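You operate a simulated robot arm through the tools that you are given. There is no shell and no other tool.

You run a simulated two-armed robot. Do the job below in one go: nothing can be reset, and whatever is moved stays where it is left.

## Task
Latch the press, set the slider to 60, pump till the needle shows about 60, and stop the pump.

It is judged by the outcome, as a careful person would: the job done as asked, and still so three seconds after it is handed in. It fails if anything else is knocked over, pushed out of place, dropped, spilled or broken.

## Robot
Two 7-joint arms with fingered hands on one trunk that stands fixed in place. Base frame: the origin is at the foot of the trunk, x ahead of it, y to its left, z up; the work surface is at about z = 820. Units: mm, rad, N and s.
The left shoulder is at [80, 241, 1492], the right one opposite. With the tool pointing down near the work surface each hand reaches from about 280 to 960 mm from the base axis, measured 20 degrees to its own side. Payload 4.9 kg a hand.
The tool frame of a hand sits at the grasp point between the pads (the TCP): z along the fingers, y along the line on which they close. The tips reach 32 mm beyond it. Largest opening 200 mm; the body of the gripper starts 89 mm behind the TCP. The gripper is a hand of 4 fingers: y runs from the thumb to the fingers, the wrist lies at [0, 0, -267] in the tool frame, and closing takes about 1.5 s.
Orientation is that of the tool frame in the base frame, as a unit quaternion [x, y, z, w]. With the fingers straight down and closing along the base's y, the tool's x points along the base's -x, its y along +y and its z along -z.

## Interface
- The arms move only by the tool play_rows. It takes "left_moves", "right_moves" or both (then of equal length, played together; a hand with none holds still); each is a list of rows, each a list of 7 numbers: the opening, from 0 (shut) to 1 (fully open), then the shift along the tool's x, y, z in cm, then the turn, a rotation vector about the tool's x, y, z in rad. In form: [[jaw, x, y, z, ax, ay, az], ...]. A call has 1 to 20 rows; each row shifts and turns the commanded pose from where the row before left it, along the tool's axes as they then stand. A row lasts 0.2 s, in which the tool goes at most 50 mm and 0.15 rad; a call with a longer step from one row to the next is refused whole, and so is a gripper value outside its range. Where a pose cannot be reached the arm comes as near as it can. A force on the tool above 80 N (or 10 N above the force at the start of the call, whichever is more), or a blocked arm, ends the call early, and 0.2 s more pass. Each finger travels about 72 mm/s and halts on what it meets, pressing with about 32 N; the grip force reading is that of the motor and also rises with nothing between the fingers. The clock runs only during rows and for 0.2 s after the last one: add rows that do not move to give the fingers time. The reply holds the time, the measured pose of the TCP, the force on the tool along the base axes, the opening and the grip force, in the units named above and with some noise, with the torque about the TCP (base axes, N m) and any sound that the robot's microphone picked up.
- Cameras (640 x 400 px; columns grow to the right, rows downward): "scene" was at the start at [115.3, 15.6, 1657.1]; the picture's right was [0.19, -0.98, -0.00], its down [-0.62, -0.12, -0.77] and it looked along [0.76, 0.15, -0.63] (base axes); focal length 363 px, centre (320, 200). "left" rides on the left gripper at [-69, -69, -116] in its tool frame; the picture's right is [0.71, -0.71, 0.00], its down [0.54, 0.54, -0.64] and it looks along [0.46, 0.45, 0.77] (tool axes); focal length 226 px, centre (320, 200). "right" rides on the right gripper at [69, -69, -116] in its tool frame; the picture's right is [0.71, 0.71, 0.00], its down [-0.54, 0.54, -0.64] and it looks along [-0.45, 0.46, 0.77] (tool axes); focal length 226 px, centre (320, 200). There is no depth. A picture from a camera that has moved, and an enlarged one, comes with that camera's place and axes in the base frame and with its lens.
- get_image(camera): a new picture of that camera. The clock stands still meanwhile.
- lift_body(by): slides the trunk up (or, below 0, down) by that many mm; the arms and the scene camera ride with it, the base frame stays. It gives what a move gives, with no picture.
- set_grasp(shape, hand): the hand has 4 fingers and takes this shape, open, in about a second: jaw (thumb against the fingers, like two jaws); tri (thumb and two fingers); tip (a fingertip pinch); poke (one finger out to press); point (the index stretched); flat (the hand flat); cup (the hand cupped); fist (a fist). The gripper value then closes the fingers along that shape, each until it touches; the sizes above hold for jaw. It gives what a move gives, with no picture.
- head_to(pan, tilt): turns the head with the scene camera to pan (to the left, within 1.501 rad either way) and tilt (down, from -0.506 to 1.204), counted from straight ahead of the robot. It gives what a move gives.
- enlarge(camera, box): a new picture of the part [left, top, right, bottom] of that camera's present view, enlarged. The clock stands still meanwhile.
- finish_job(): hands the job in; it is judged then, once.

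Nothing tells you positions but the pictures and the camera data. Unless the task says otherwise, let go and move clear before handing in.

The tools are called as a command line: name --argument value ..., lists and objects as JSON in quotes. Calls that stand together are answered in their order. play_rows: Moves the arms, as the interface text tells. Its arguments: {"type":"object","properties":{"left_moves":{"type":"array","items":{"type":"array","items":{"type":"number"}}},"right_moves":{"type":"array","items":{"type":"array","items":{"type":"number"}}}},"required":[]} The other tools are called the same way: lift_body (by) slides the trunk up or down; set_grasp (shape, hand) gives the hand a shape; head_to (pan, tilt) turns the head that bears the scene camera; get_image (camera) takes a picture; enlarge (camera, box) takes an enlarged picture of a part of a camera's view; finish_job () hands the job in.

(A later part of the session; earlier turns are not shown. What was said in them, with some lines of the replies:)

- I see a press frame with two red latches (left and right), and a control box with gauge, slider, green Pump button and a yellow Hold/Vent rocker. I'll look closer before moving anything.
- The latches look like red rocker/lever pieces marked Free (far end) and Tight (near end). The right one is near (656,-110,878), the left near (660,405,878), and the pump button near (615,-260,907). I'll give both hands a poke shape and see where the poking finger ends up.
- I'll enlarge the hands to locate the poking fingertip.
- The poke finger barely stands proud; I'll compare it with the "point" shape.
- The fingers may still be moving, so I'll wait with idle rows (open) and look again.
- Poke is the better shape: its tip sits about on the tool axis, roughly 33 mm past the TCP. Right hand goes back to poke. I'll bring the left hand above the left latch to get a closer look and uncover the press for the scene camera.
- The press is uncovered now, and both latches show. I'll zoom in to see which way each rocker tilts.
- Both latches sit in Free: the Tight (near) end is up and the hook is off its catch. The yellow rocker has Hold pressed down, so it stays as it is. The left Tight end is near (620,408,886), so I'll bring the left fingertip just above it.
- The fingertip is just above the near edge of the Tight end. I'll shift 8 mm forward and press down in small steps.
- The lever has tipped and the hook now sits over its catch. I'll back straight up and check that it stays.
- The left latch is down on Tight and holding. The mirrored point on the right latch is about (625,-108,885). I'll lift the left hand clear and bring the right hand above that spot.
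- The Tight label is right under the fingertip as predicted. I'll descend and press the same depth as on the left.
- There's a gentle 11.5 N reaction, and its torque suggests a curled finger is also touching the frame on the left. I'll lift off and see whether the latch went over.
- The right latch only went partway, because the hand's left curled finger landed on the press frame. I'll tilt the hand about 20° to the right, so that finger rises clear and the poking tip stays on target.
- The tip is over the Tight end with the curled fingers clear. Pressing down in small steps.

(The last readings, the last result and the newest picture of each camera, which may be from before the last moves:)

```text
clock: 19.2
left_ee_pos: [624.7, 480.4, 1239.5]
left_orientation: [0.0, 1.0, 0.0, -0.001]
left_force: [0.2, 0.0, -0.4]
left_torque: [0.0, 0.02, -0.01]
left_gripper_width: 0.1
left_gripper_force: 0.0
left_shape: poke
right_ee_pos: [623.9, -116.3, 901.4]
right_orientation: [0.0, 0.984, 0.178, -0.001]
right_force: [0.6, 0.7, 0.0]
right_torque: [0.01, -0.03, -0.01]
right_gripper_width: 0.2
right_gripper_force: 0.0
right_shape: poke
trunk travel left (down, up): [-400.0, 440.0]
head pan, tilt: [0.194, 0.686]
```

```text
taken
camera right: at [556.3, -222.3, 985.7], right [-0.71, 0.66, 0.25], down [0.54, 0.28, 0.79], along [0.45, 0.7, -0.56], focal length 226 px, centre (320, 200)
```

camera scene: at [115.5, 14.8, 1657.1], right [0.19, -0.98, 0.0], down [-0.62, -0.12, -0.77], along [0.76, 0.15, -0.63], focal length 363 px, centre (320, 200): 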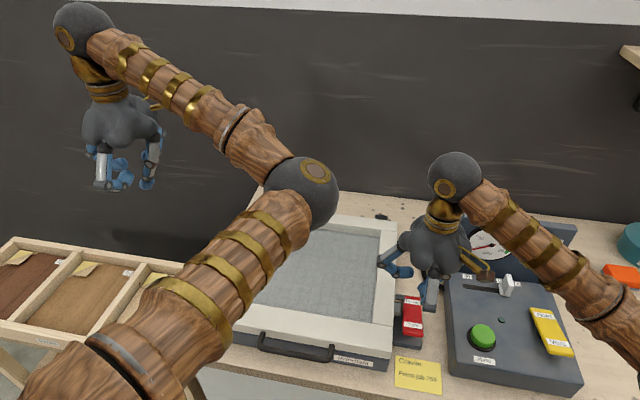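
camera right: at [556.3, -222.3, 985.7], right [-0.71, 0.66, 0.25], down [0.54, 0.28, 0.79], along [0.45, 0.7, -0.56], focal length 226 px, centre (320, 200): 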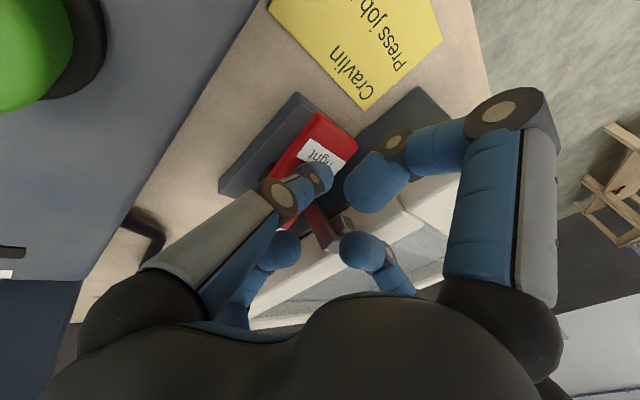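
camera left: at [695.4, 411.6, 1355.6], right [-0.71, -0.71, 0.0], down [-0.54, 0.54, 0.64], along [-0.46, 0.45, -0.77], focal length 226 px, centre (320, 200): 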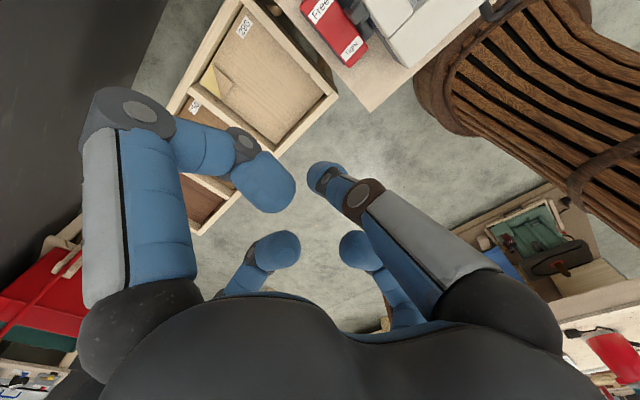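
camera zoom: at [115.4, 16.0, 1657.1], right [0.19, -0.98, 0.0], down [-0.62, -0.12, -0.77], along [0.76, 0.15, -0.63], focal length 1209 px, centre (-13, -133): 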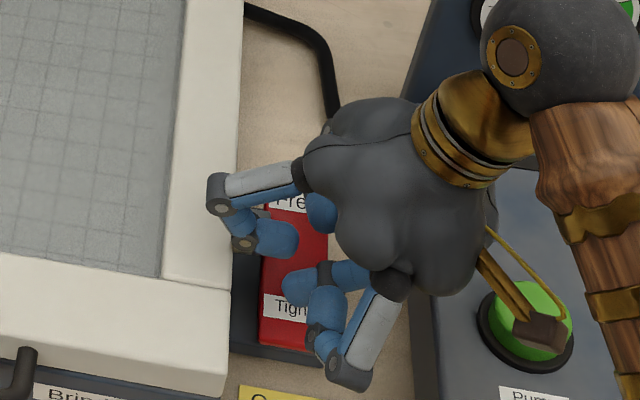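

The lever has moved nearly as far as the left one, with no reaction force. I'll press a little further to feel the stop.

play_rows --right_moves '[[1, 0, -0.1, 0.28, 0, 0, 0], [1, 0, -0.1, 0.28, 0, 0, 0], [1, 0, 0, 0, 0, 0, 0]]'

play_rows --right_moves '[[1, 0, 1.0, -2.8, 0, 0, 0], [1, 0, 1.41, -3.74, 0, 0, 0], [1, 0, 1.41, -3.74, 0, 0, 0], [1, 0, 1.41, -3.74, 0, 0, 0], [1, 0, 0, 0, 0, 0, 0]]'

enlarge --camera "scene" --box '[360, 240, 480, 360]'

enlarge --camera "right" --box '[200, 40, 420, 180]'

```text
clock: 20.0
left_ee_pos: [624.0, 478.6, 1240.9]
left_orientation: [0.0, 1.0, 0.0, 0.001]
left_force: [-0.5, 0.4, 0.1]
left_torque: [0.04, 0.03, 0.0]
left_gripper_width: 0.0
left_gripper_force: 0.0
left_shape: poke
right_ee_pos: [624.5, -115.8, 898.7]
right_orientation: [-0.001, 0.984, 0.18, 0.001]
right_force: [1.7, -6.5, 27.2]
right_torque: [0.19, -0.21, -0.08]
right_gripper_width: 0.0
right_gripper_force: 0.0
right_shape: poke
trunk travel left (down, up): [-400.0, 440.0]
head pan, tilt: [0.194, 0.686]
```

```text
clock: 21.2
left_ee_pos: [625.4, 481.6, 1240.4]
left_orientation: [-0.001, 1.0, 0.001, 0.001]
left_force: [0.6, -0.3, -0.3]
left_torque: [0.02, 0.0, 0.02]
left_gripper_width: 0.1
left_gripper_force: 0.1
left_shape: poke
right_ee_pos: [624.3, -117.4, 1044.6]
right_orientation: [0.0, 0.984, 0.179, 0.0]
right_force: [0.1, -0.1, 0.2]
right_torque: [-0.01, 0.03, 0.02]
right_gripper_width: 0.0
right_gripper_force: 0.1
right_shape: poke
trunk travel left (down, up): [-400.0, 440.0]
head pan, tilt: [0.194, 0.686]
```

```text
3.33 times, centred on (420, 300) of scene
camera zoom: at [114.9, 15.9, 1657.1], right [0.19, -0.98, 0.0], down [-0.62, -0.12, -0.77], along [0.76, 0.15, -0.63], focal length 1209 px, centre (-13, -133)
```

zoom: 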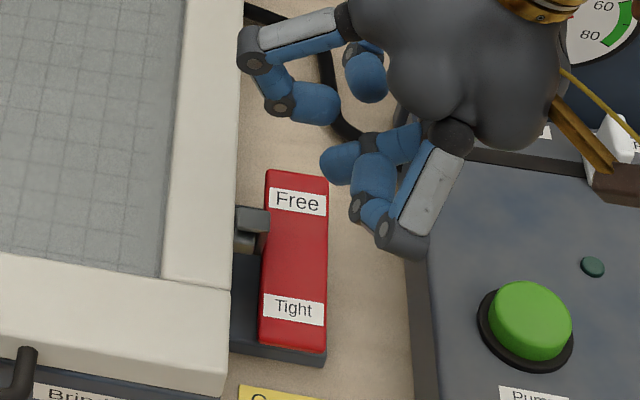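

```text
2.86 times, centred on (310, 110) of right
camera zoom: at [555.5, -223.9, 1130.0], right [-0.71, 0.66, 0.25], down [0.54, 0.28, 0.79], along [0.45, 0.7, -0.56], focal length 646 px, centre (349, 457)
```

zoom: 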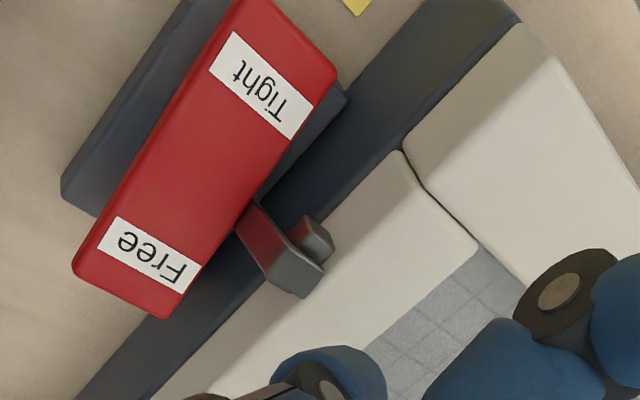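

Both latches are now on Tight (27 N at the stop on the right). Next comes the slider: its knob is at 80, near (764,-330) and about 55 mm tall, and the 60 mark is roughly 42 mm to its left. I'll carry the right hand off to the right and pitch it forward so it stays clear of the gauge panel.

play_rows --right_moves '[[1, -0.51, -3.77, -2.27, 0, 0, 0], [1, -0.51, -3.77, -2.27, 0, 0, 0], [1, -0.51, -3.77, -2.27, 0, 0, 0], [1, -0.51, -3.77, -2.27, 0, 0, 0], [1, -0.51, -3.77, -2.27, 0, 0, 0], [1, -0.51, -3.77, -2.27, 0, 0, 0], [1, -0.51, -3.77, -2.27, 0, 0, 0], [1, 0, 0, 0, 0, -0.14, -0.053], [1, 0, 0, 0, 0, -0.14, -0.053], [1, 0, 0, 0, 0, -0.14, -0.053], [1, 0, 0, 0, 0, -0.14, -0.053], [1, 0, 0, 0, 0, 0, 0]]'

get_image --camera "scene"

enlarge --camera "scene" --box '[440, 240, 560, 320]'

get_image --camera "right"

```text
clock: 23.8
left_ee_pos: [626.4, 479.2, 1239.5]
left_orientation: [0.0, 1.0, -0.001, -0.001]
left_force: [0.1, 0.1, 1.0]
left_torque: [-0.02, 0.01, 0.01]
left_gripper_width: 0.0
left_gripper_force: 0.0
left_shape: poke
right_ee_pos: [661.1, -420.2, 1100.8]
right_orientation: [-0.054, 0.94, 0.171, 0.291]
right_force: [0.3, 1.3, 0.6]
right_torque: [0.02, 0.0, -0.01]
right_gripper_width: 0.0
right_gripper_force: 0.0
right_shape: poke
trunk travel left (down, up): [-400.0, 440.0]
head pan, tilt: [0.194, 0.686]
```

```text
taken
camera scene: at [115.7, 15.5, 1657.0], right [0.19, -0.98, 0.0], down [-0.62, -0.12, -0.77], along [0.76, 0.15, -0.63], focal length 363 px, centre (320, 200)
```

scene: 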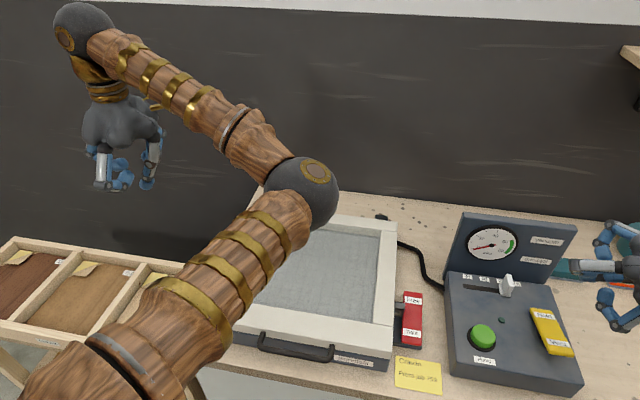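

```text
5.00 times, centred on (500, 280) of scene
camera zoom: at [115.7, 15.5, 1657.0], right [0.19, -0.98, 0.0], down [-0.62, -0.12, -0.77], along [0.76, 0.15, -0.63], focal length 1813 px, centre (-580, -200)
```

zoom: 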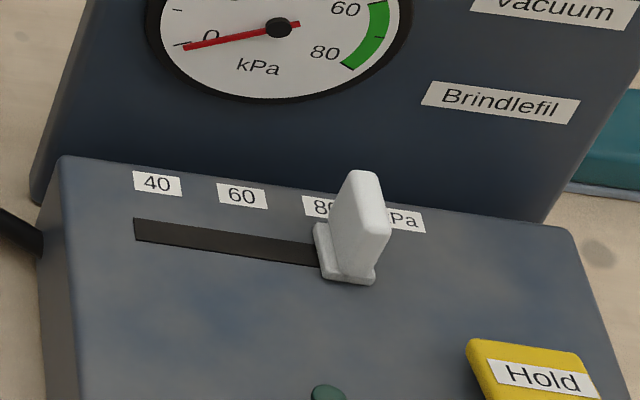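

```text
taken
camera right: at [556.9, -526.5, 1131.3], right [-0.73, 0.66, -0.19], down [0.0, 0.28, 0.96], along [0.69, 0.7, -0.2], focal length 226 px, centre (320, 200)
```

right: 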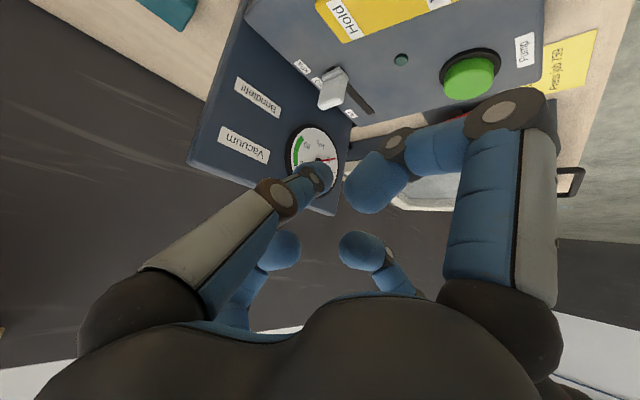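

The unobstructed view confirms the knob at 80, about (762,-331), its top near z 950. I'll lower the fingertip to the right of the knob, below its top, leaving a gap.

play_rows --right_moves '[[1, 0.17, -0.45, 4.04, 0, 0, 0], [1, 0.17, -0.45, 4.04, 0, 0, 0], [1, 0.17, -0.45, 4.04, 0, 0, 0], [1, 0.17, -0.45, 4.04, 0, 0, 0], [1, 0, 0, 0, 0, 0, 0]]'

get_image --camera "right"

enlarge --camera "scene" --box '[440, 200, 600, 320]'

```text
clock: 25.0
left_ee_pos: [624.7, 480.4, 1240.7]
left_orientation: [0.001, 1.0, 0.0, 0.0]
left_force: [0.4, 0.4, 0.1]
left_torque: [0.04, 0.0, 0.02]
left_gripper_width: 0.0
left_gripper_force: 0.1
left_shape: poke
right_ee_pos: [743.4, -378.7, 967.9]
right_orientation: [-0.054, 0.94, 0.171, 0.29]
right_force: [0.1, 0.5, 0.1]
right_torque: [0.01, -0.02, -0.01]
right_gripper_width: 0.1
right_gripper_force: 0.0
right_shape: poke
trunk travel left (down, up): [-400.0, 440.0]
head pan, tilt: [0.194, 0.686]
```

```text
taken
camera right: at [639.3, -486.7, 997.8], right [-0.73, 0.66, -0.19], down [0.0, 0.28, 0.96], along [0.69, 0.7, -0.2], focal length 226 px, centre (320, 200)
```

right: 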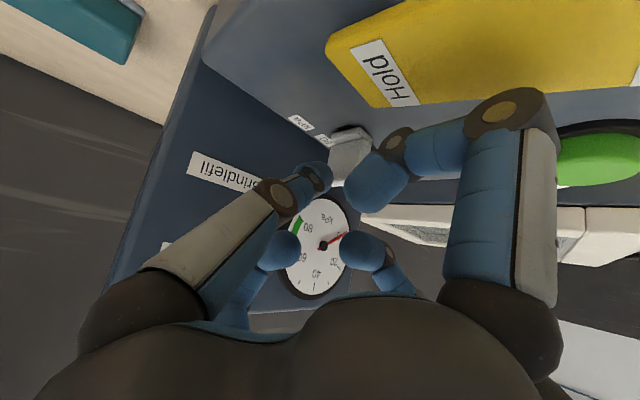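

```text
3.33 times, centred on (520, 260) of scene
camera zoom: at [114.6, 15.3, 1657.1], right [0.19, -0.98, 0.0], down [-0.62, -0.12, -0.77], along [0.76, 0.15, -0.63], focal length 1209 px, centre (-347, 0)
```

zoom: 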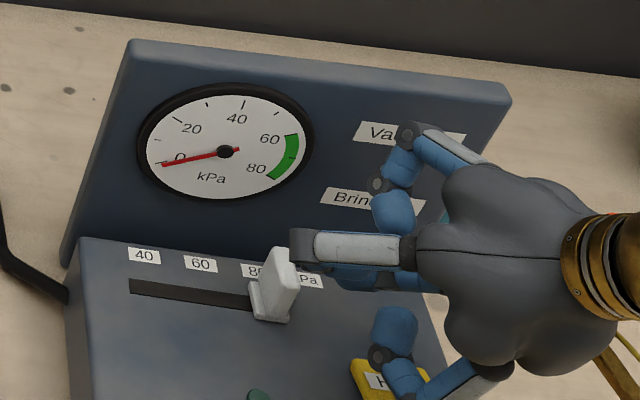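

Clear all round, with the tip to the right of the knob. I'll push left slowly, about 50 mm at first, then check the mark.

play_rows --right_moves '[[1, 0, 0.936, 0.352, 0, 0, 0], [1, 0, 0.936, 0.352, 0, 0, 0], [1, 0, 0.468, 0.176, 0, 0, 0], [1, 0, 0.468, 0.176, 0, 0, 0], [1, 0, 0.468, 0.176, 0, 0, 0], [1, 0, 0.468, 0.176, 0, 0, 0], [1, 0, 0.468, 0.176, 0, 0, 0], [1, 0, 0, 0, 0, 0, 0]]'

enlarge --camera "scene" --box '[440, 240, 560, 320]'

get_image --camera "right"

```text
clock: 26.8
left_ee_pos: [625.6, 481.6, 1239.2]
left_orientation: [-0.001, 1.0, -0.001, 0.0]
left_force: [0.9, 0.3, 0.5]
left_torque: [-0.03, 0.0, 0.03]
left_gripper_width: 0.1
left_gripper_force: 0.2
left_shape: poke
right_ee_pos: [743.8, -332.8, 965.9]
right_orientation: [-0.053, 0.94, 0.171, 0.29]
right_force: [0.5, 0.0, -0.2]
right_torque: [-0.02, 0.01, -0.04]
right_gripper_width: 0.1
right_gripper_force: 0.1
right_shape: poke
trunk travel left (down, up): [-400.0, 440.0]
head pan, tilt: [0.194, 0.686]
```

```text
5.00 times, centred on (500, 280) of scene
camera zoom: at [115.3, 15.5, 1657.1], right [0.19, -0.98, 0.0], down [-0.62, -0.12, -0.77], along [0.76, 0.15, -0.63], focal length 1813 px, centre (-580, -200)
```

zoom: 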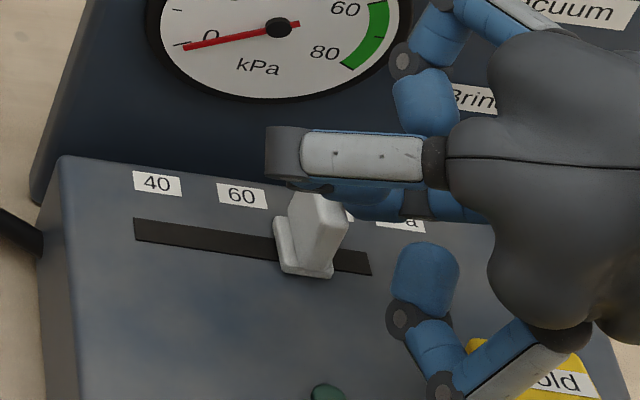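

```text
taken
camera right: at [640.0, -440.6, 997.7], right [-0.73, 0.66, -0.19], down [0.0, 0.28, 0.96], along [0.69, 0.7, -0.2], focal length 226 px, centre (320, 200)
```

right: 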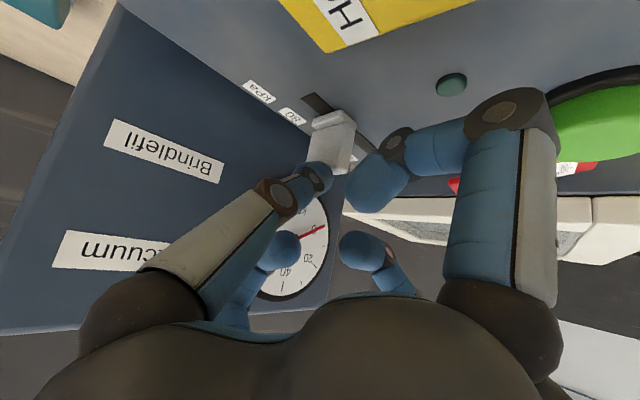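

The knob has travelled 20 mm; the 60 mark needs about 23 mm more. I'll push 20 mm and check again.

play_rows --right_moves '[[1, 0, 0.468, 0.176, 0, 0, 0], [1, 0, 0.468, 0.176, 0, 0, 0], [1, 0, 0.468, 0.176, 0, 0, 0], [1, 0, 0.468, 0.176, 0, 0, 0], [1, 0, 0, 0, 0, 0, 0]]'

enlarge --camera "scene" --box '[440, 240, 560, 320]'

```text
clock: 28.0
left_ee_pos: [626.1, 479.9, 1241.1]
left_orientation: [-0.001, 1.0, 0.0, -0.001]
left_force: [-0.7, 0.4, 0.4]
left_torque: [0.03, 0.01, 0.03]
left_gripper_width: 0.0
left_gripper_force: 0.1
left_shape: poke
right_ee_pos: [743.3, -313.2, 966.9]
right_orientation: [-0.053, 0.94, 0.171, 0.29]
right_force: [0.0, -0.3, -0.5]
right_torque: [-0.01, 0.02, 0.0]
right_gripper_width: 0.0
right_gripper_force: 0.1
right_shape: poke
trunk travel left (down, up): [-400.0, 440.0]
head pan, tilt: [0.194, 0.686]
```

```text
5.00 times, centred on (500, 280) of scene
camera zoom: at [115.3, 15.6, 1657.1], right [0.19, -0.98, 0.0], down [-0.62, -0.12, -0.77], along [0.76, 0.15, -0.63], focal length 1813 px, centre (-580, -200)
```

zoom: 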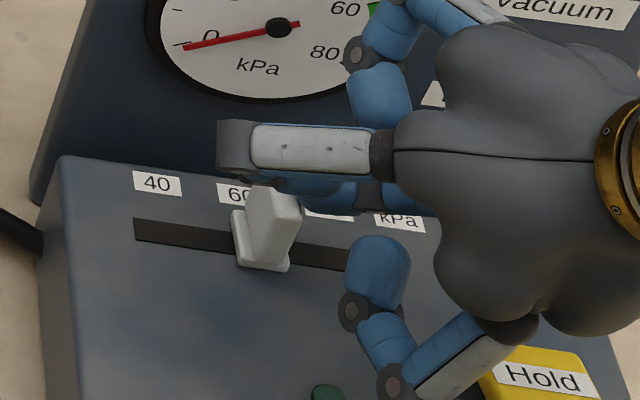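

It's within about 3 mm of the 60 mark. One small nudge of 2.5 mm, then I'll back off to check without the hand in the way.

play_rows --right_moves '[[1, 0, 0.234, 0.088, 0, 0, 0], [1, 0, 0, 0, 0, 0, 0], [1, 0, 0, 0, 0, 0, 0], [1, 0, -0.936, -0.352, 0, 0, 0], [1, 0, -2.81, -1.06, 0, 0, 0], [1, 0, -2.81, -1.06, 0, 0, 0], [1, 0, -2.81, -1.06, 0, 0, 0], [1, 0, 0, 0, 0, 0, 0]]'

enlarge --camera "scene" --box '[440, 240, 560, 320]'

enlarge --camera "right" --box '[260, 60, 420, 180]'

```text
clock: 29.8
left_ee_pos: [624.7, 481.2, 1239.5]
left_orientation: [0.001, 1.0, 0.0, 0.0]
left_force: [0.4, 0.3, -0.5]
left_torque: [-0.01, 0.0, -0.04]
left_gripper_width: 0.0
left_gripper_force: 0.2
left_shape: poke
right_ee_pos: [742.7, -413.0, 968.1]
right_orientation: [-0.053, 0.94, 0.171, 0.29]
right_force: [1.0, 0.2, 0.0]
right_torque: [-0.02, -0.02, 0.03]
right_gripper_width: 0.0
right_gripper_force: 0.0
right_shape: poke
trunk travel left (down, up): [-400.0, 440.0]
head pan, tilt: [0.194, 0.686]
```

```text
5.00 times, centred on (500, 280) of scene
camera zoom: at [115.2, 16.1, 1657.1], right [0.19, -0.98, 0.0], down [-0.62, -0.12, -0.77], along [0.76, 0.15, -0.63], focal length 1813 px, centre (-580, -200)
```

zoom: 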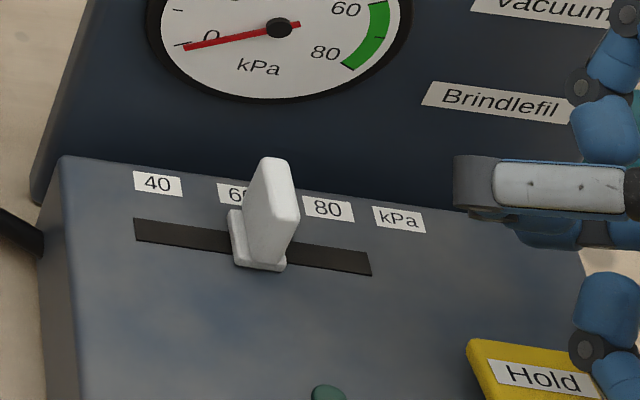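

```text
3.33 times, centred on (340, 120) of right
camera zoom: at [638.9, -519.0, 997.5], right [-0.73, 0.66, -0.19], down [0.0, 0.28, 0.96], along [0.69, 0.7, -0.2], focal length 754 px, centre (253, 467)
```

zoom: 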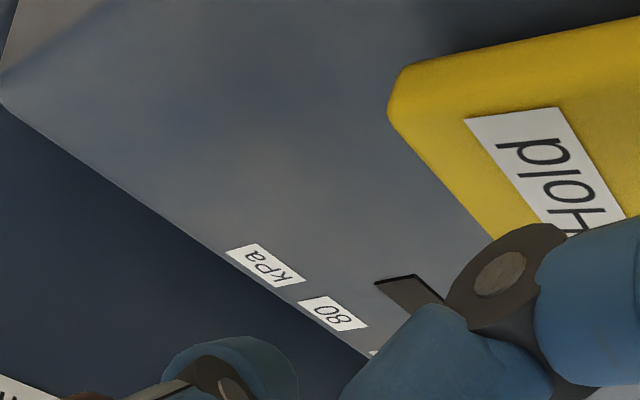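

The slider sits at 60, centred in its slot with its middle on the 60 label. Next is the pump button, near (614,-258,907). I'll raise the hand, ease off some pitch and move above the button, leaning right so the gauge stays visible.

play_rows --right_moves '[[1, -2.26, 1.16, -3.09, 0, 0, 0], [1, -2.26, 1.16, -3.09, 0, 0, 0], [1, 0, 0, 0, 0, 0.14, 0.053], [1, 0, 0, 0, 0, 0.14, 0.053], [1, 2.65, 3.04, 0.26, 0, 0, 0], [1, 2.65, 3.04, 0.26, 0, 0, 0], [1, 2.65, 3.04, 0.26, 0, 0, 0], [1, 2.65, 3.04, 0.26, 0, 0, 0], [1, 2.65, 3.04, 0.26, 0, 0, 0], [1, 0, 0, 0, 0, 0, 0]]'

get_image --camera "right"

get_image --camera "scene"

enlarge --camera "right" --box '[120, 0, 340, 180]'

```text
clock: 32.0
left_ee_pos: [626.7, 480.7, 1238.5]
left_orientation: [0.001, 1.0, 0.0, -0.001]
left_force: [0.3, -0.7, 0.0]
left_torque: [0.01, -0.01, 0.02]
left_gripper_width: 0.0
left_gripper_force: 0.0
left_shape: poke
right_ee_pos: [606.2, -266.0, 1046.5]
right_orientation: [-0.028, 0.973, 0.178, 0.146]
right_force: [0.0, 0.1, -0.1]
right_torque: [0.02, 0.0, 0.06]
right_gripper_width: 0.0
right_gripper_force: 0.0
right_shape: poke
trunk travel left (down, up): [-400.0, 440.0]
head pan, tilt: [0.194, 0.686]
```

```text
taken
camera right: at [515.1, -372.6, 1106.9], right [-0.75, 0.66, 0.03], down [0.28, 0.28, 0.92], along [0.6, 0.7, -0.4], focal length 226 px, centre (320, 200)
```

right: 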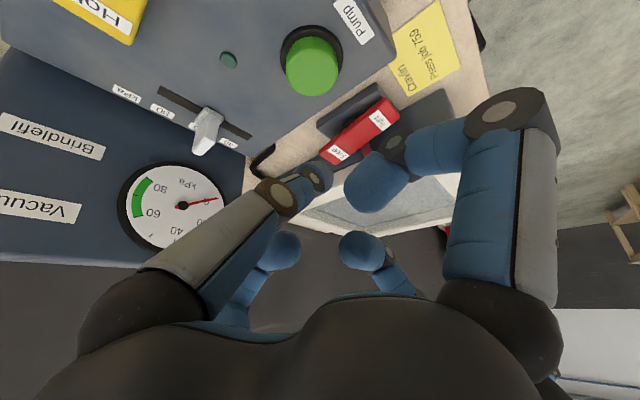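

```text
taken
camera scene: at [116.1, 15.3, 1657.0], right [0.19, -0.98, 0.0], down [-0.62, -0.12, -0.77], along [0.76, 0.15, -0.63], focal length 363 px, centre (320, 200)
```

scene: 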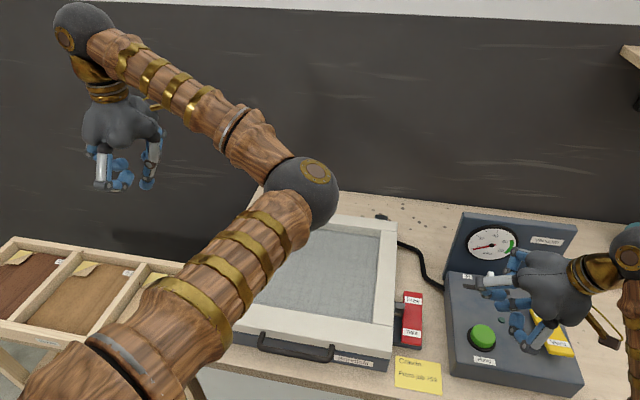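

```text
2.22 times, centred on (230, 90) of right
camera zoom: at [515.1, -372.6, 1106.9], right [-0.75, 0.66, 0.03], down [0.28, 0.28, 0.92], along [0.6, 0.7, -0.4], focal length 502 px, centre (520, 444)
```

zoom: 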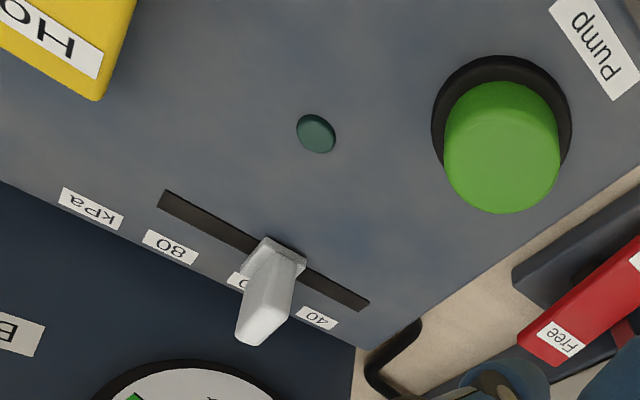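

Both cameras show the gauge, and the button top is under the fingertip. I'll lower to just above it first.

play_rows --right_moves '[[1, 1.3, -1.45, 3.5, 0, 0, 0], [1, 1.18, -1.34, 3.58, 0, 0, 0], [1, 0, 0, 0, 0, 0, 0]]'

get_image --camera "right"

enlarge --camera "scene" --box '[440, 220, 580, 360]'

```text
clock: 32.8
left_ee_pos: [625.9, 480.1, 1239.9]
left_orientation: [0.0, 1.0, 0.0, 0.0]
left_force: [-0.5, 0.3, 0.0]
left_torque: [0.02, 0.01, 0.01]
left_gripper_width: 0.1
left_gripper_force: 0.1
left_shape: poke
right_ee_pos: [603.4, -267.4, 967.5]
right_orientation: [-0.027, 0.973, 0.177, 0.146]
right_force: [-0.7, 0.2, 0.0]
right_torque: [-0.03, 0.06, 0.02]
right_gripper_width: 0.1
right_gripper_force: 0.1
right_shape: poke
trunk travel left (down, up): [-400.0, 440.0]
head pan, tilt: [0.194, 0.686]
```

```text
taken
camera right: at [513.1, -373.8, 1026.9], right [-0.75, 0.66, 0.03], down [0.28, 0.28, 0.92], along [0.6, 0.7, -0.4], focal length 226 px, centre (320, 200)
```

right: 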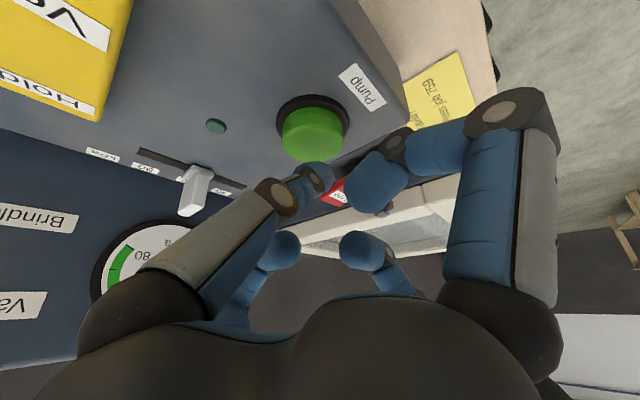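

```text
2.86 times, centred on (510, 290) of scene
camera zoom: at [115.0, 15.3, 1657.1], right [0.19, -0.98, 0.0], down [-0.62, -0.12, -0.77], along [0.76, 0.15, -0.63], focal length 1036 px, centre (-223, -57)
```

zoom: 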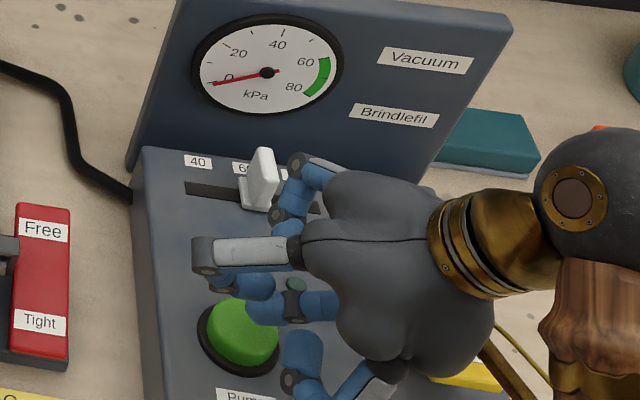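

The tip is just above the button. I'll press in small steps and watch force, sound and needle.

play_rows --right_moves '[[1, 0, 0.468, 0.176, 0, 0, 0], [1, 0.118, -0.134, 0.358, 0, 0, 0], [1, 0.118, -0.134, 0.358, 0, 0, 0], [1, 0.118, -0.134, 0.358, 0, 0, 0], [1, 0.118, -0.134, 0.358, 0, 0, 0]]'

enlarge --camera "scene" --box '[440, 220, 580, 360]'

```text
clock: 34.0
left_ee_pos: [624.2, 481.4, 1240.4]
left_orientation: [0.0, 1.0, -0.001, 0.0]
left_force: [-0.4, -0.5, 0.0]
left_torque: [0.01, 0.0, -0.01]
left_gripper_width: 0.1
left_gripper_force: 0.0
left_shape: poke
right_ee_pos: [604.7, -260.2, 950.9]
right_orientation: [-0.027, 0.973, 0.177, 0.147]
right_force: [0.0, -0.5, 1.0]
right_torque: [0.05, 0.01, 0.02]
right_gripper_width: 0.2
right_gripper_force: 0.0
right_shape: poke
trunk travel left (down, up): [-400.0, 440.0]
head pan, tilt: [0.194, 0.686]
```

```text
2.86 times, centred on (510, 290) of scene
camera zoom: at [115.1, 15.8, 1657.1], right [0.19, -0.98, 0.0], down [-0.62, -0.12, -0.77], along [0.76, 0.15, -0.63], focal length 1036 px, centre (-223, -57)
```

zoom: 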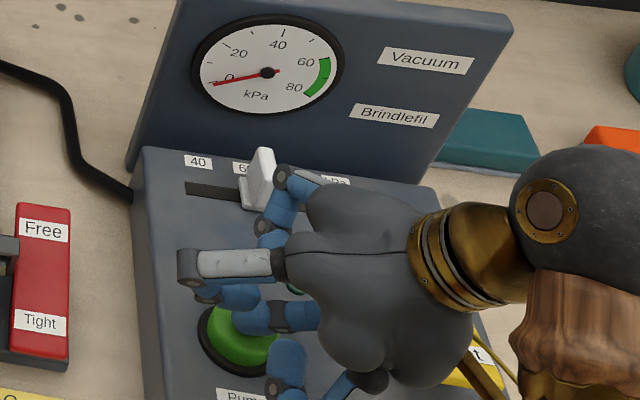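

No contact yet. Continuing in small steps.

play_rows --right_moves '[[1, 0.118, -0.134, 0.358, 0, 0, 0], [1, 0.118, -0.134, 0.358, 0, 0, 0]]'

enlarge --camera "scene" --box '[440, 220, 580, 360]'

```text
clock: 34.6
left_ee_pos: [624.6, 481.7, 1240.7]
left_orientation: [0.0, 1.0, 0.001, 0.0]
left_force: [0.0, -0.8, 0.6]
left_torque: [0.0, 0.0, 0.04]
left_gripper_width: 0.1
left_gripper_force: 0.0
left_shape: poke
right_ee_pos: [603.9, -260.7, 945.2]
right_orientation: [-0.027, 0.973, 0.177, 0.147]
right_force: [-0.1, -0.2, 0.9]
right_torque: [0.04, 0.0, -0.01]
right_gripper_width: 0.2
right_gripper_force: 0.0
right_shape: poke
trunk travel left (down, up): [-400.0, 440.0]
head pan, tilt: [0.194, 0.686]
```

```text
2.86 times, centred on (510, 290) of scene
camera zoom: at [115.0, 15.9, 1657.1], right [0.19, -0.98, 0.0], down [-0.62, -0.12, -0.77], along [0.76, 0.15, -0.63], focal length 1036 px, centre (-223, -57)
```

zoom: 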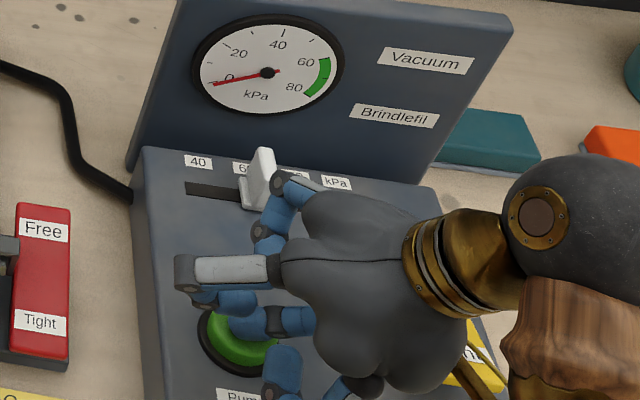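

play_rows --right_moves '[[1, 0.118, -0.134, 0.358, 0, 0, 0], [1, 0.118, -0.134, 0.358, 0, 0, 0]]'

enlarge --camera "scene" --box '[440, 220, 580, 360]'

get_image --camera "right"

```text
clock: 35.2
left_ee_pos: [626.5, 480.6, 1240.8]
left_orientation: [-0.001, 1.0, 0.001, 0.0]
left_force: [0.1, -0.1, 0.5]
left_torque: [0.02, 0.0, -0.01]
left_gripper_width: 0.0
left_gripper_force: 0.1
left_shape: poke
right_ee_pos: [603.4, -260.4, 934.4]
right_orientation: [-0.027, 0.973, 0.177, 0.146]
right_force: [-0.1, 0.1, 3.9]
right_torque: [0.03, -0.01, 0.06]
right_gripper_width: 0.0
right_gripper_force: 0.0
right_shape: poke
trunk travel left (down, up): [-400.0, 440.0]
head pan, tilt: [0.194, 0.686]
heard: click
```

```text
2.86 times, centred on (510, 290) of scene
camera zoom: at [114.8, 15.8, 1657.2], right [0.19, -0.98, 0.0], down [-0.62, -0.12, -0.77], along [0.76, 0.15, -0.63], focal length 1036 px, centre (-223, -57)
```

zoom: 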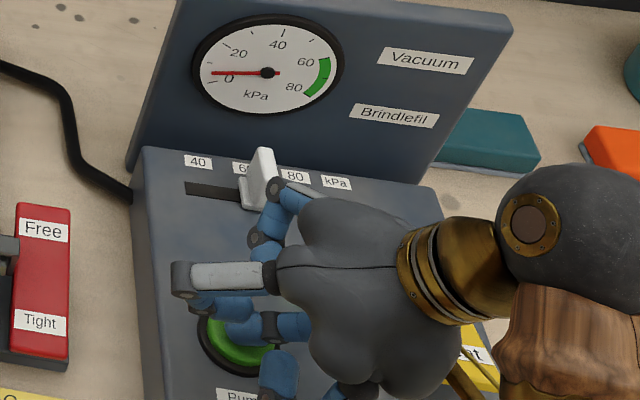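

```text
taken
camera right: at [513.3, -367.1, 995.7], right [-0.75, 0.66, 0.03], down [0.28, 0.28, 0.92], along [0.6, 0.7, -0.4], focal length 226 px, centre (320, 200)
```

right: 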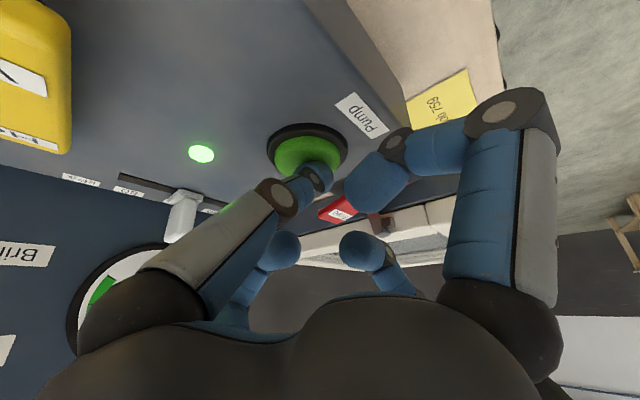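

A click, the lamp is lit and the needle is starting to move, so the pump is running. I'll ease off the button to see whether it latches on.

play_rows --right_moves '[[1, -0.53, 0.6, -1.61, 0, 0, 0], [1, 0, 0, 0, 0, 0, 0]]'

enlarge --camera "scene" --box '[440, 220, 580, 360]'

get_image --camera "right"

```text
clock: 35.8
left_ee_pos: [624.2, 480.9, 1240.4]
left_orientation: [0.0, 1.0, 0.0, 0.0]
left_force: [0.5, -0.2, -0.6]
left_torque: [0.01, 0.03, 0.02]
left_gripper_width: 0.0
left_gripper_force: 0.1
left_shape: poke
right_ee_pos: [604.7, -259.9, 953.6]
right_orientation: [-0.027, 0.973, 0.176, 0.147]
right_force: [-0.3, -0.9, 0.2]
right_torque: [-0.03, -0.01, 0.01]
right_gripper_width: 0.2
right_gripper_force: 0.1
right_shape: poke
trunk travel left (down, up): [-400.0, 440.0]
head pan, tilt: [0.194, 0.686]
```

```text
2.86 times, centred on (510, 290) of scene
camera zoom: at [115.1, 15.7, 1657.1], right [0.19, -0.98, 0.0], down [-0.62, -0.12, -0.77], along [0.76, 0.15, -0.63], focal length 1036 px, centre (-223, -57)
```

zoom: 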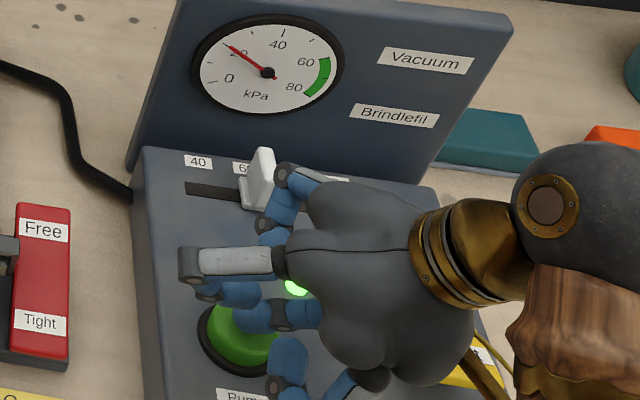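

```text
taken
camera right: at [513.4, -367.6, 1013.9], right [-0.75, 0.66, 0.03], down [0.28, 0.28, 0.92], along [0.6, 0.7, -0.4], focal length 226 px, centre (320, 200)
```

right: 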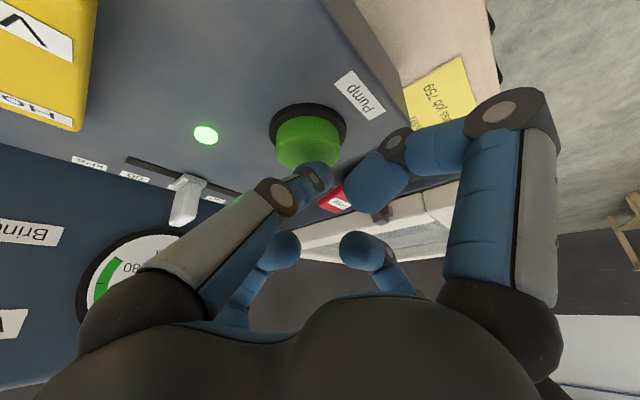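

The pump stays on, with the needle around 20 and rising. I'll hover lower over the button and step time in short bits.

play_rows --right_moves '[[1, 0.18, -0.2, 0.54, 0, 0, 0]]'

enlarge --camera "scene" --box '[460, 215, 530, 265]'

```text
clock: 36.2
left_ee_pos: [623.8, 480.7, 1240.6]
left_orientation: [0.001, 1.0, 0.0, -0.001]
left_force: [-0.8, -0.8, 0.4]
left_torque: [-0.03, 0.0, 0.0]
left_gripper_width: 0.0
left_gripper_force: 0.1
left_shape: poke
right_ee_pos: [603.8, -260.5, 947.8]
right_orientation: [-0.028, 0.973, 0.177, 0.147]
right_force: [-0.1, 0.1, -0.4]
right_torque: [0.0, 0.03, 0.0]
right_gripper_width: 0.0
right_gripper_force: 0.0
right_shape: poke
trunk travel left (down, up): [-400.0, 440.0]
head pan, tilt: [0.194, 0.686]
```

```text
8.00 times, centred on (495, 240) of scene
camera zoom: at [115.3, 15.9, 1657.1], right [0.19, -0.98, 0.0], down [-0.62, -0.12, -0.77], along [0.76, 0.15, -0.63], focal length 2901 px, centre (-1080, -120)
```

zoom: 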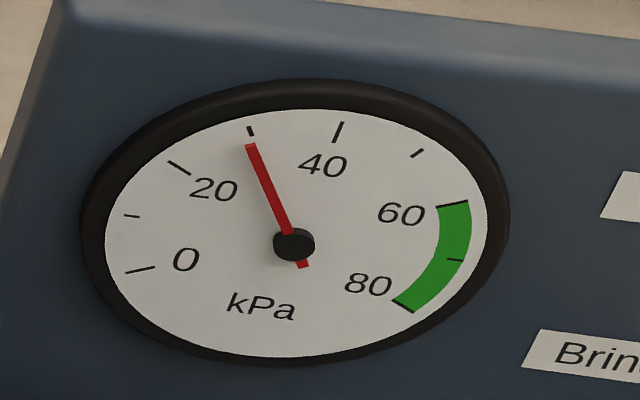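

The needle is at 30 and rising about 25 kPa/s. One more short wait.

play_rows --right_moves '[[1, 0, 0, 0, 0, 0, 0]]'

enlarge --camera "scene" --box '[460, 215, 530, 265]'

```text
clock: 36.6
left_ee_pos: [626.1, 480.2, 1239.4]
left_orientation: [0.0, 1.0, 0.0, 0.0]
left_force: [-0.2, 0.1, -0.4]
left_torque: [-0.03, 0.02, -0.01]
left_gripper_width: 0.0
left_gripper_force: 0.0
left_shape: poke
right_ee_pos: [603.1, -260.0, 947.8]
right_orientation: [-0.027, 0.973, 0.177, 0.146]
right_force: [0.7, 0.7, 0.4]
right_torque: [-0.02, 0.0, -0.01]
right_gripper_width: 0.0
right_gripper_force: 0.0
right_shape: poke
trunk travel left (down, up): [-400.0, 440.0]
head pan, tilt: [0.194, 0.686]
```

```text
8.00 times, centred on (495, 240) of scene
camera zoom: at [115.2, 15.7, 1657.1], right [0.19, -0.98, 0.0], down [-0.62, -0.12, -0.77], along [0.76, 0.15, -0.63], focal length 2901 px, centre (-1080, -120)
```

zoom: 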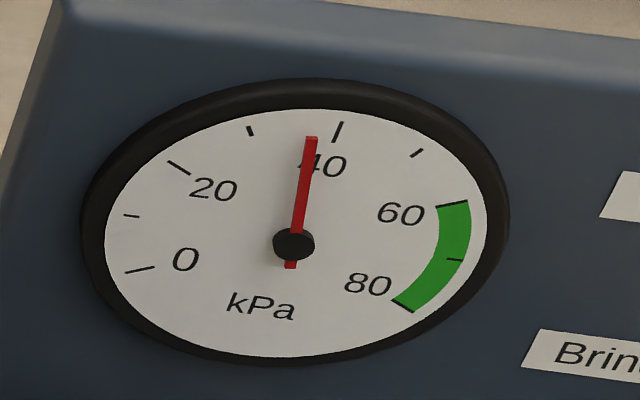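

It's at about 37 and slowing, consistent with settling toward the 60 setting. I'll keep stepping.

play_rows --right_moves '[[1, 0, 0, 0, 0, 0, 0], [1, 0, 0, 0, 0, 0, 0], [1, 0, 0, 0, 0, 0, 0]]'

enlarge --camera "scene" --box '[460, 215, 530, 265]'

```text
clock: 37.4
left_ee_pos: [625.2, 480.7, 1240.2]
left_orientation: [0.0, 1.0, 0.001, 0.0]
left_force: [-0.8, 0.7, 0.7]
left_torque: [0.0, 0.01, -0.02]
left_gripper_width: 0.0
left_gripper_force: 0.1
left_shape: poke
right_ee_pos: [603.5, -260.6, 947.6]
right_orientation: [-0.027, 0.973, 0.177, 0.146]
right_force: [0.3, 0.3, -0.1]
right_torque: [0.03, -0.01, -0.01]
right_gripper_width: 0.0
right_gripper_force: 0.1
right_shape: poke
trunk travel left (down, up): [-400.0, 440.0]
head pan, tilt: [0.194, 0.686]
```

```text
8.00 times, centred on (495, 240) of scene
camera zoom: at [115.2, 15.8, 1657.1], right [0.19, -0.98, 0.0], down [-0.62, -0.12, -0.77], along [0.76, 0.15, -0.63], focal length 2901 px, centre (-1080, -120)
```

zoom: 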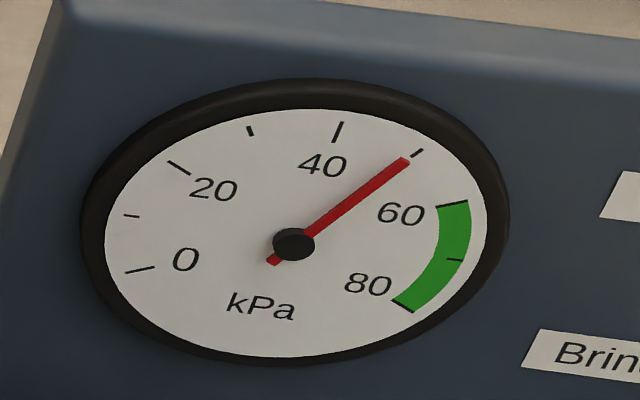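

It's at 49, rising about 15 kPa/s. One more short step.

play_rows --right_moves '[[1, 0, 0, 0, 0, 0, 0]]'

enlarge --camera "scene" --box '[460, 215, 530, 265]'

```text
clock: 37.8
left_ee_pos: [626.2, 480.0, 1239.7]
left_orientation: [0.0, 1.0, 0.0, 0.0]
left_force: [-0.7, 0.2, 0.1]
left_torque: [-0.01, -0.02, 0.01]
left_gripper_width: 0.0
left_gripper_force: 0.1
left_shape: poke
right_ee_pos: [603.9, -260.5, 947.6]
right_orientation: [-0.028, 0.973, 0.177, 0.146]
right_force: [0.1, 0.7, 0.1]
right_torque: [-0.02, -0.04, 0.03]
right_gripper_width: 0.2
right_gripper_force: 0.1
right_shape: poke
trunk travel left (down, up): [-400.0, 440.0]
head pan, tilt: [0.194, 0.686]
```

```text
8.00 times, centred on (495, 240) of scene
camera zoom: at [115.2, 15.8, 1657.1], right [0.19, -0.98, 0.0], down [-0.62, -0.12, -0.77], along [0.76, 0.15, -0.63], focal length 2901 px, centre (-1080, -120)
```

zoom: 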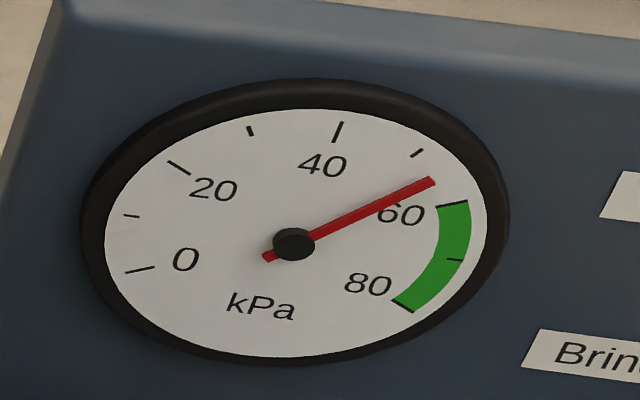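

It's at about 54.5 and rising roughly 13 kPa/s. I'll press the button now, timed so the click comes close to 60.

play_rows --right_moves '[[1, 0.13, -0.15, 0.4, 0, 0, 0], [1, 0.29, -0.33, 0.88, 0, 0, 0]]'

enlarge --camera "scene" --box '[460, 215, 530, 265]'

get_image --camera "right"

```text
clock: 38.4
left_ee_pos: [625.4, 480.6, 1239.0]
left_orientation: [0.0, 1.0, 0.0, 0.0]
left_force: [-0.3, 0.4, -0.1]
left_torque: [0.0, 0.02, 0.0]
left_gripper_width: 0.0
left_gripper_force: 0.1
left_shape: poke
right_ee_pos: [603.3, -260.8, 933.8]
right_orientation: [-0.028, 0.973, 0.177, 0.148]
right_force: [-0.6, -0.8, 3.7]
right_torque: [0.02, -0.01, -0.01]
right_gripper_width: 0.0
right_gripper_force: 0.0
right_shape: poke
trunk travel left (down, up): [-400.0, 440.0]
head pan, tilt: [0.194, 0.686]
heard: click
```

```text
8.00 times, centred on (495, 240) of scene
camera zoom: at [114.5, 15.9, 1657.2], right [0.19, -0.98, 0.0], down [-0.62, -0.12, -0.77], along [0.76, 0.15, -0.63], focal length 2901 px, centre (-1080, -120)
```

zoom: 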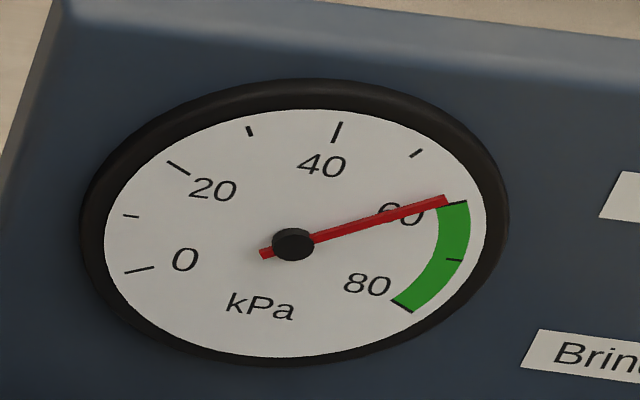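

```text
taken
camera right: at [513.3, -367.6, 993.3], right [-0.75, 0.66, 0.03], down [0.28, 0.28, 0.92], along [0.6, 0.7, -0.4], focal length 226 px, centre (320, 200)
```

right: 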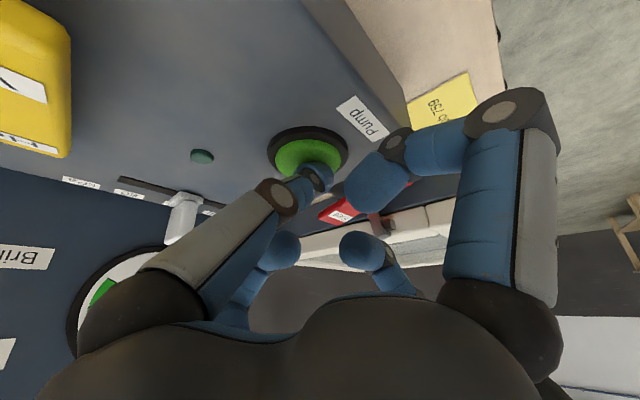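

A click, the lamp is off, and the needle is at about 59–60. I'll lift straight off the button and clear, then check it holds.

play_rows --right_moves '[[1, -0.59, 0.67, -1.79, 0, 0, 0], [1, -1.18, 1.34, -3.58, 0, 0, 0], [1, -1.18, 1.34, -3.58, 0, 0, 0], [1, -1.18, 1.34, -3.58, 0, 0, 0], [1, -1.18, 1.34, -3.58, 0, 0, 0], [1, 0, -3.7, -1.4, 0, 0, 0], [1, 0, -3.7, -1.4, 0, 0, 0], [1, 0, -3.7, -1.4, 0, 0, 0], [1, 0, -3.7, -1.4, 0, 0, 0], [1, 0, 0, 0, 0, 0, 0]]'

enlarge --camera "scene" --box '[460, 215, 530, 265]'

get_image --camera "scene"

enlarge --camera "left" --box '[280, 0, 480, 120]'

enlarge --camera "scene" --box '[380, 240, 600, 390]'

get_image --camera "right"

```text
clock: 40.6
left_ee_pos: [625.6, 481.2, 1238.9]
left_orientation: [0.0, 1.0, -0.001, 0.0]
left_force: [-0.4, 0.0, 0.2]
left_torque: [0.01, -0.01, 0.01]
left_gripper_width: 0.0
left_gripper_force: 0.0
left_shape: poke
right_ee_pos: [603.9, -418.5, 1113.8]
right_orientation: [-0.027, 0.973, 0.177, 0.147]
right_force: [0.2, 0.0, -0.4]
right_torque: [0.01, 0.0, 0.01]
right_gripper_width: 0.2
right_gripper_force: 0.0
right_shape: poke
trunk travel left (down, up): [-400.0, 440.0]
head pan, tilt: [0.194, 0.686]
```

```text
8.00 times, centred on (495, 240) of scene
camera zoom: at [115.5, 16.5, 1657.0], right [0.19, -0.98, 0.0], down [-0.62, -0.12, -0.77], along [0.76, 0.15, -0.63], focal length 2901 px, centre (-1080, -120)
```

zoom: 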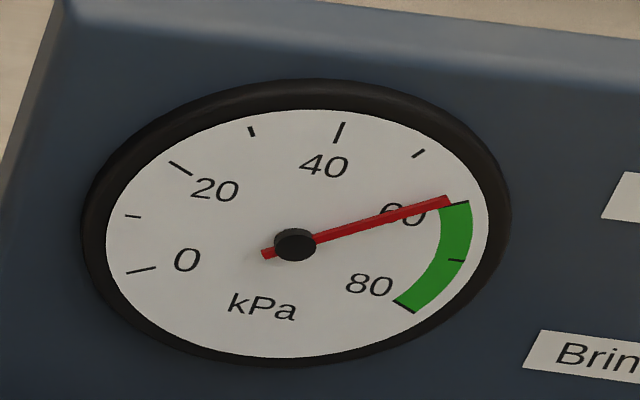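

```text
taken
camera scene: at [115.5, 16.5, 1657.0], right [0.19, -0.98, 0.0], down [-0.62, -0.12, -0.77], along [0.76, 0.15, -0.63], focal length 363 px, centre (320, 200)
```

scene: 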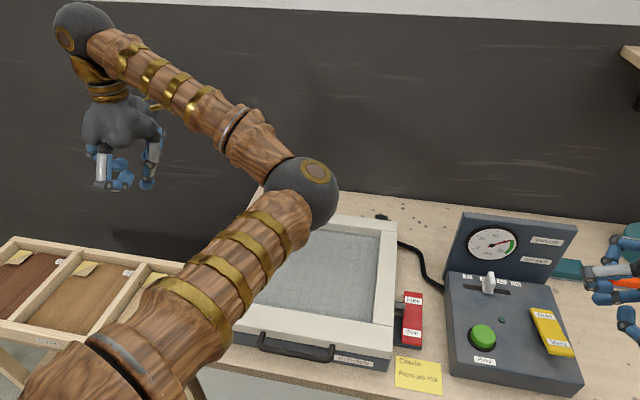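

```text
3.20 times, centred on (380, 60) of left
camera zoom: at [695.5, 412.1, 1355.3], right [-0.71, -0.71, 0.0], down [-0.54, 0.54, 0.64], along [-0.46, 0.45, -0.77], focal length 723 px, centre (128, 648)
```

zoom: 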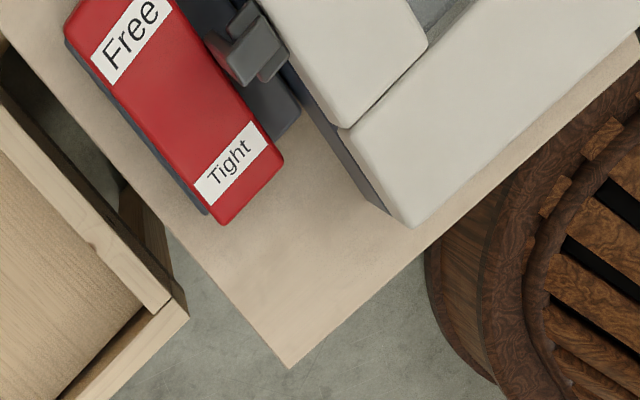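

```text
2.67 times, centred on (490, 315) of scene
camera zoom: at [115.5, 16.5, 1657.0], right [0.19, -0.98, 0.0], down [-0.62, -0.12, -0.77], along [0.76, 0.15, -0.63], focal length 967 px, centre (-133, -107)
```

zoom: 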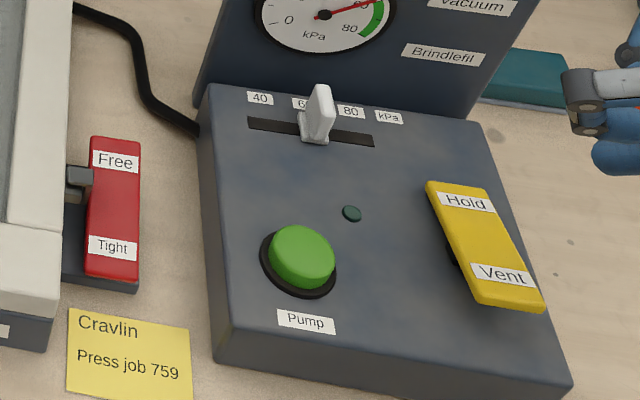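

```text
taken
camera right: at [513.8, -525.4, 1173.0], right [-0.75, 0.66, 0.03], down [0.28, 0.28, 0.92], along [0.6, 0.7, -0.4], focal length 226 px, centre (320, 200)
```

right: 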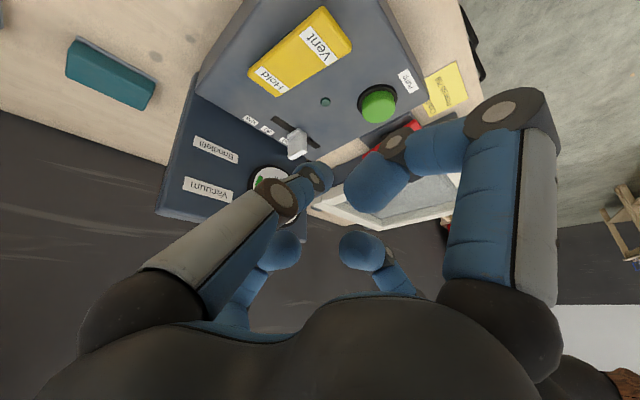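

Everything has held for over two seconds. Both latches are on Tight, the slider is at 60, the needle is steady at about 60, and the pump lamp is off with the rocker still on Hold. Both hands are clear, so I'm handing in.

finish_job

```text
The job is handed in.
```

The press is latched, the slider is set to 60, and the pump is stopped with the needle steady at about 60. The job is handed in.

- **Latches:** Both red levers are down on Tight with their hooks over the catches. The right one needed a second press, because a curled finger rested lightly on the press frame the first time (about 11 N). Nothing moved out of place.
- **Slider:** The knob is centred on the 60 mark, to within a millimetre or two by eye.
- **Pump:** I stopped it at about 60. The lamp went out, and the needle hadn't moved two seconds later. The yellow rocker was already on Hold, so I left it alone.

Both hands were lifted clear before handing in.
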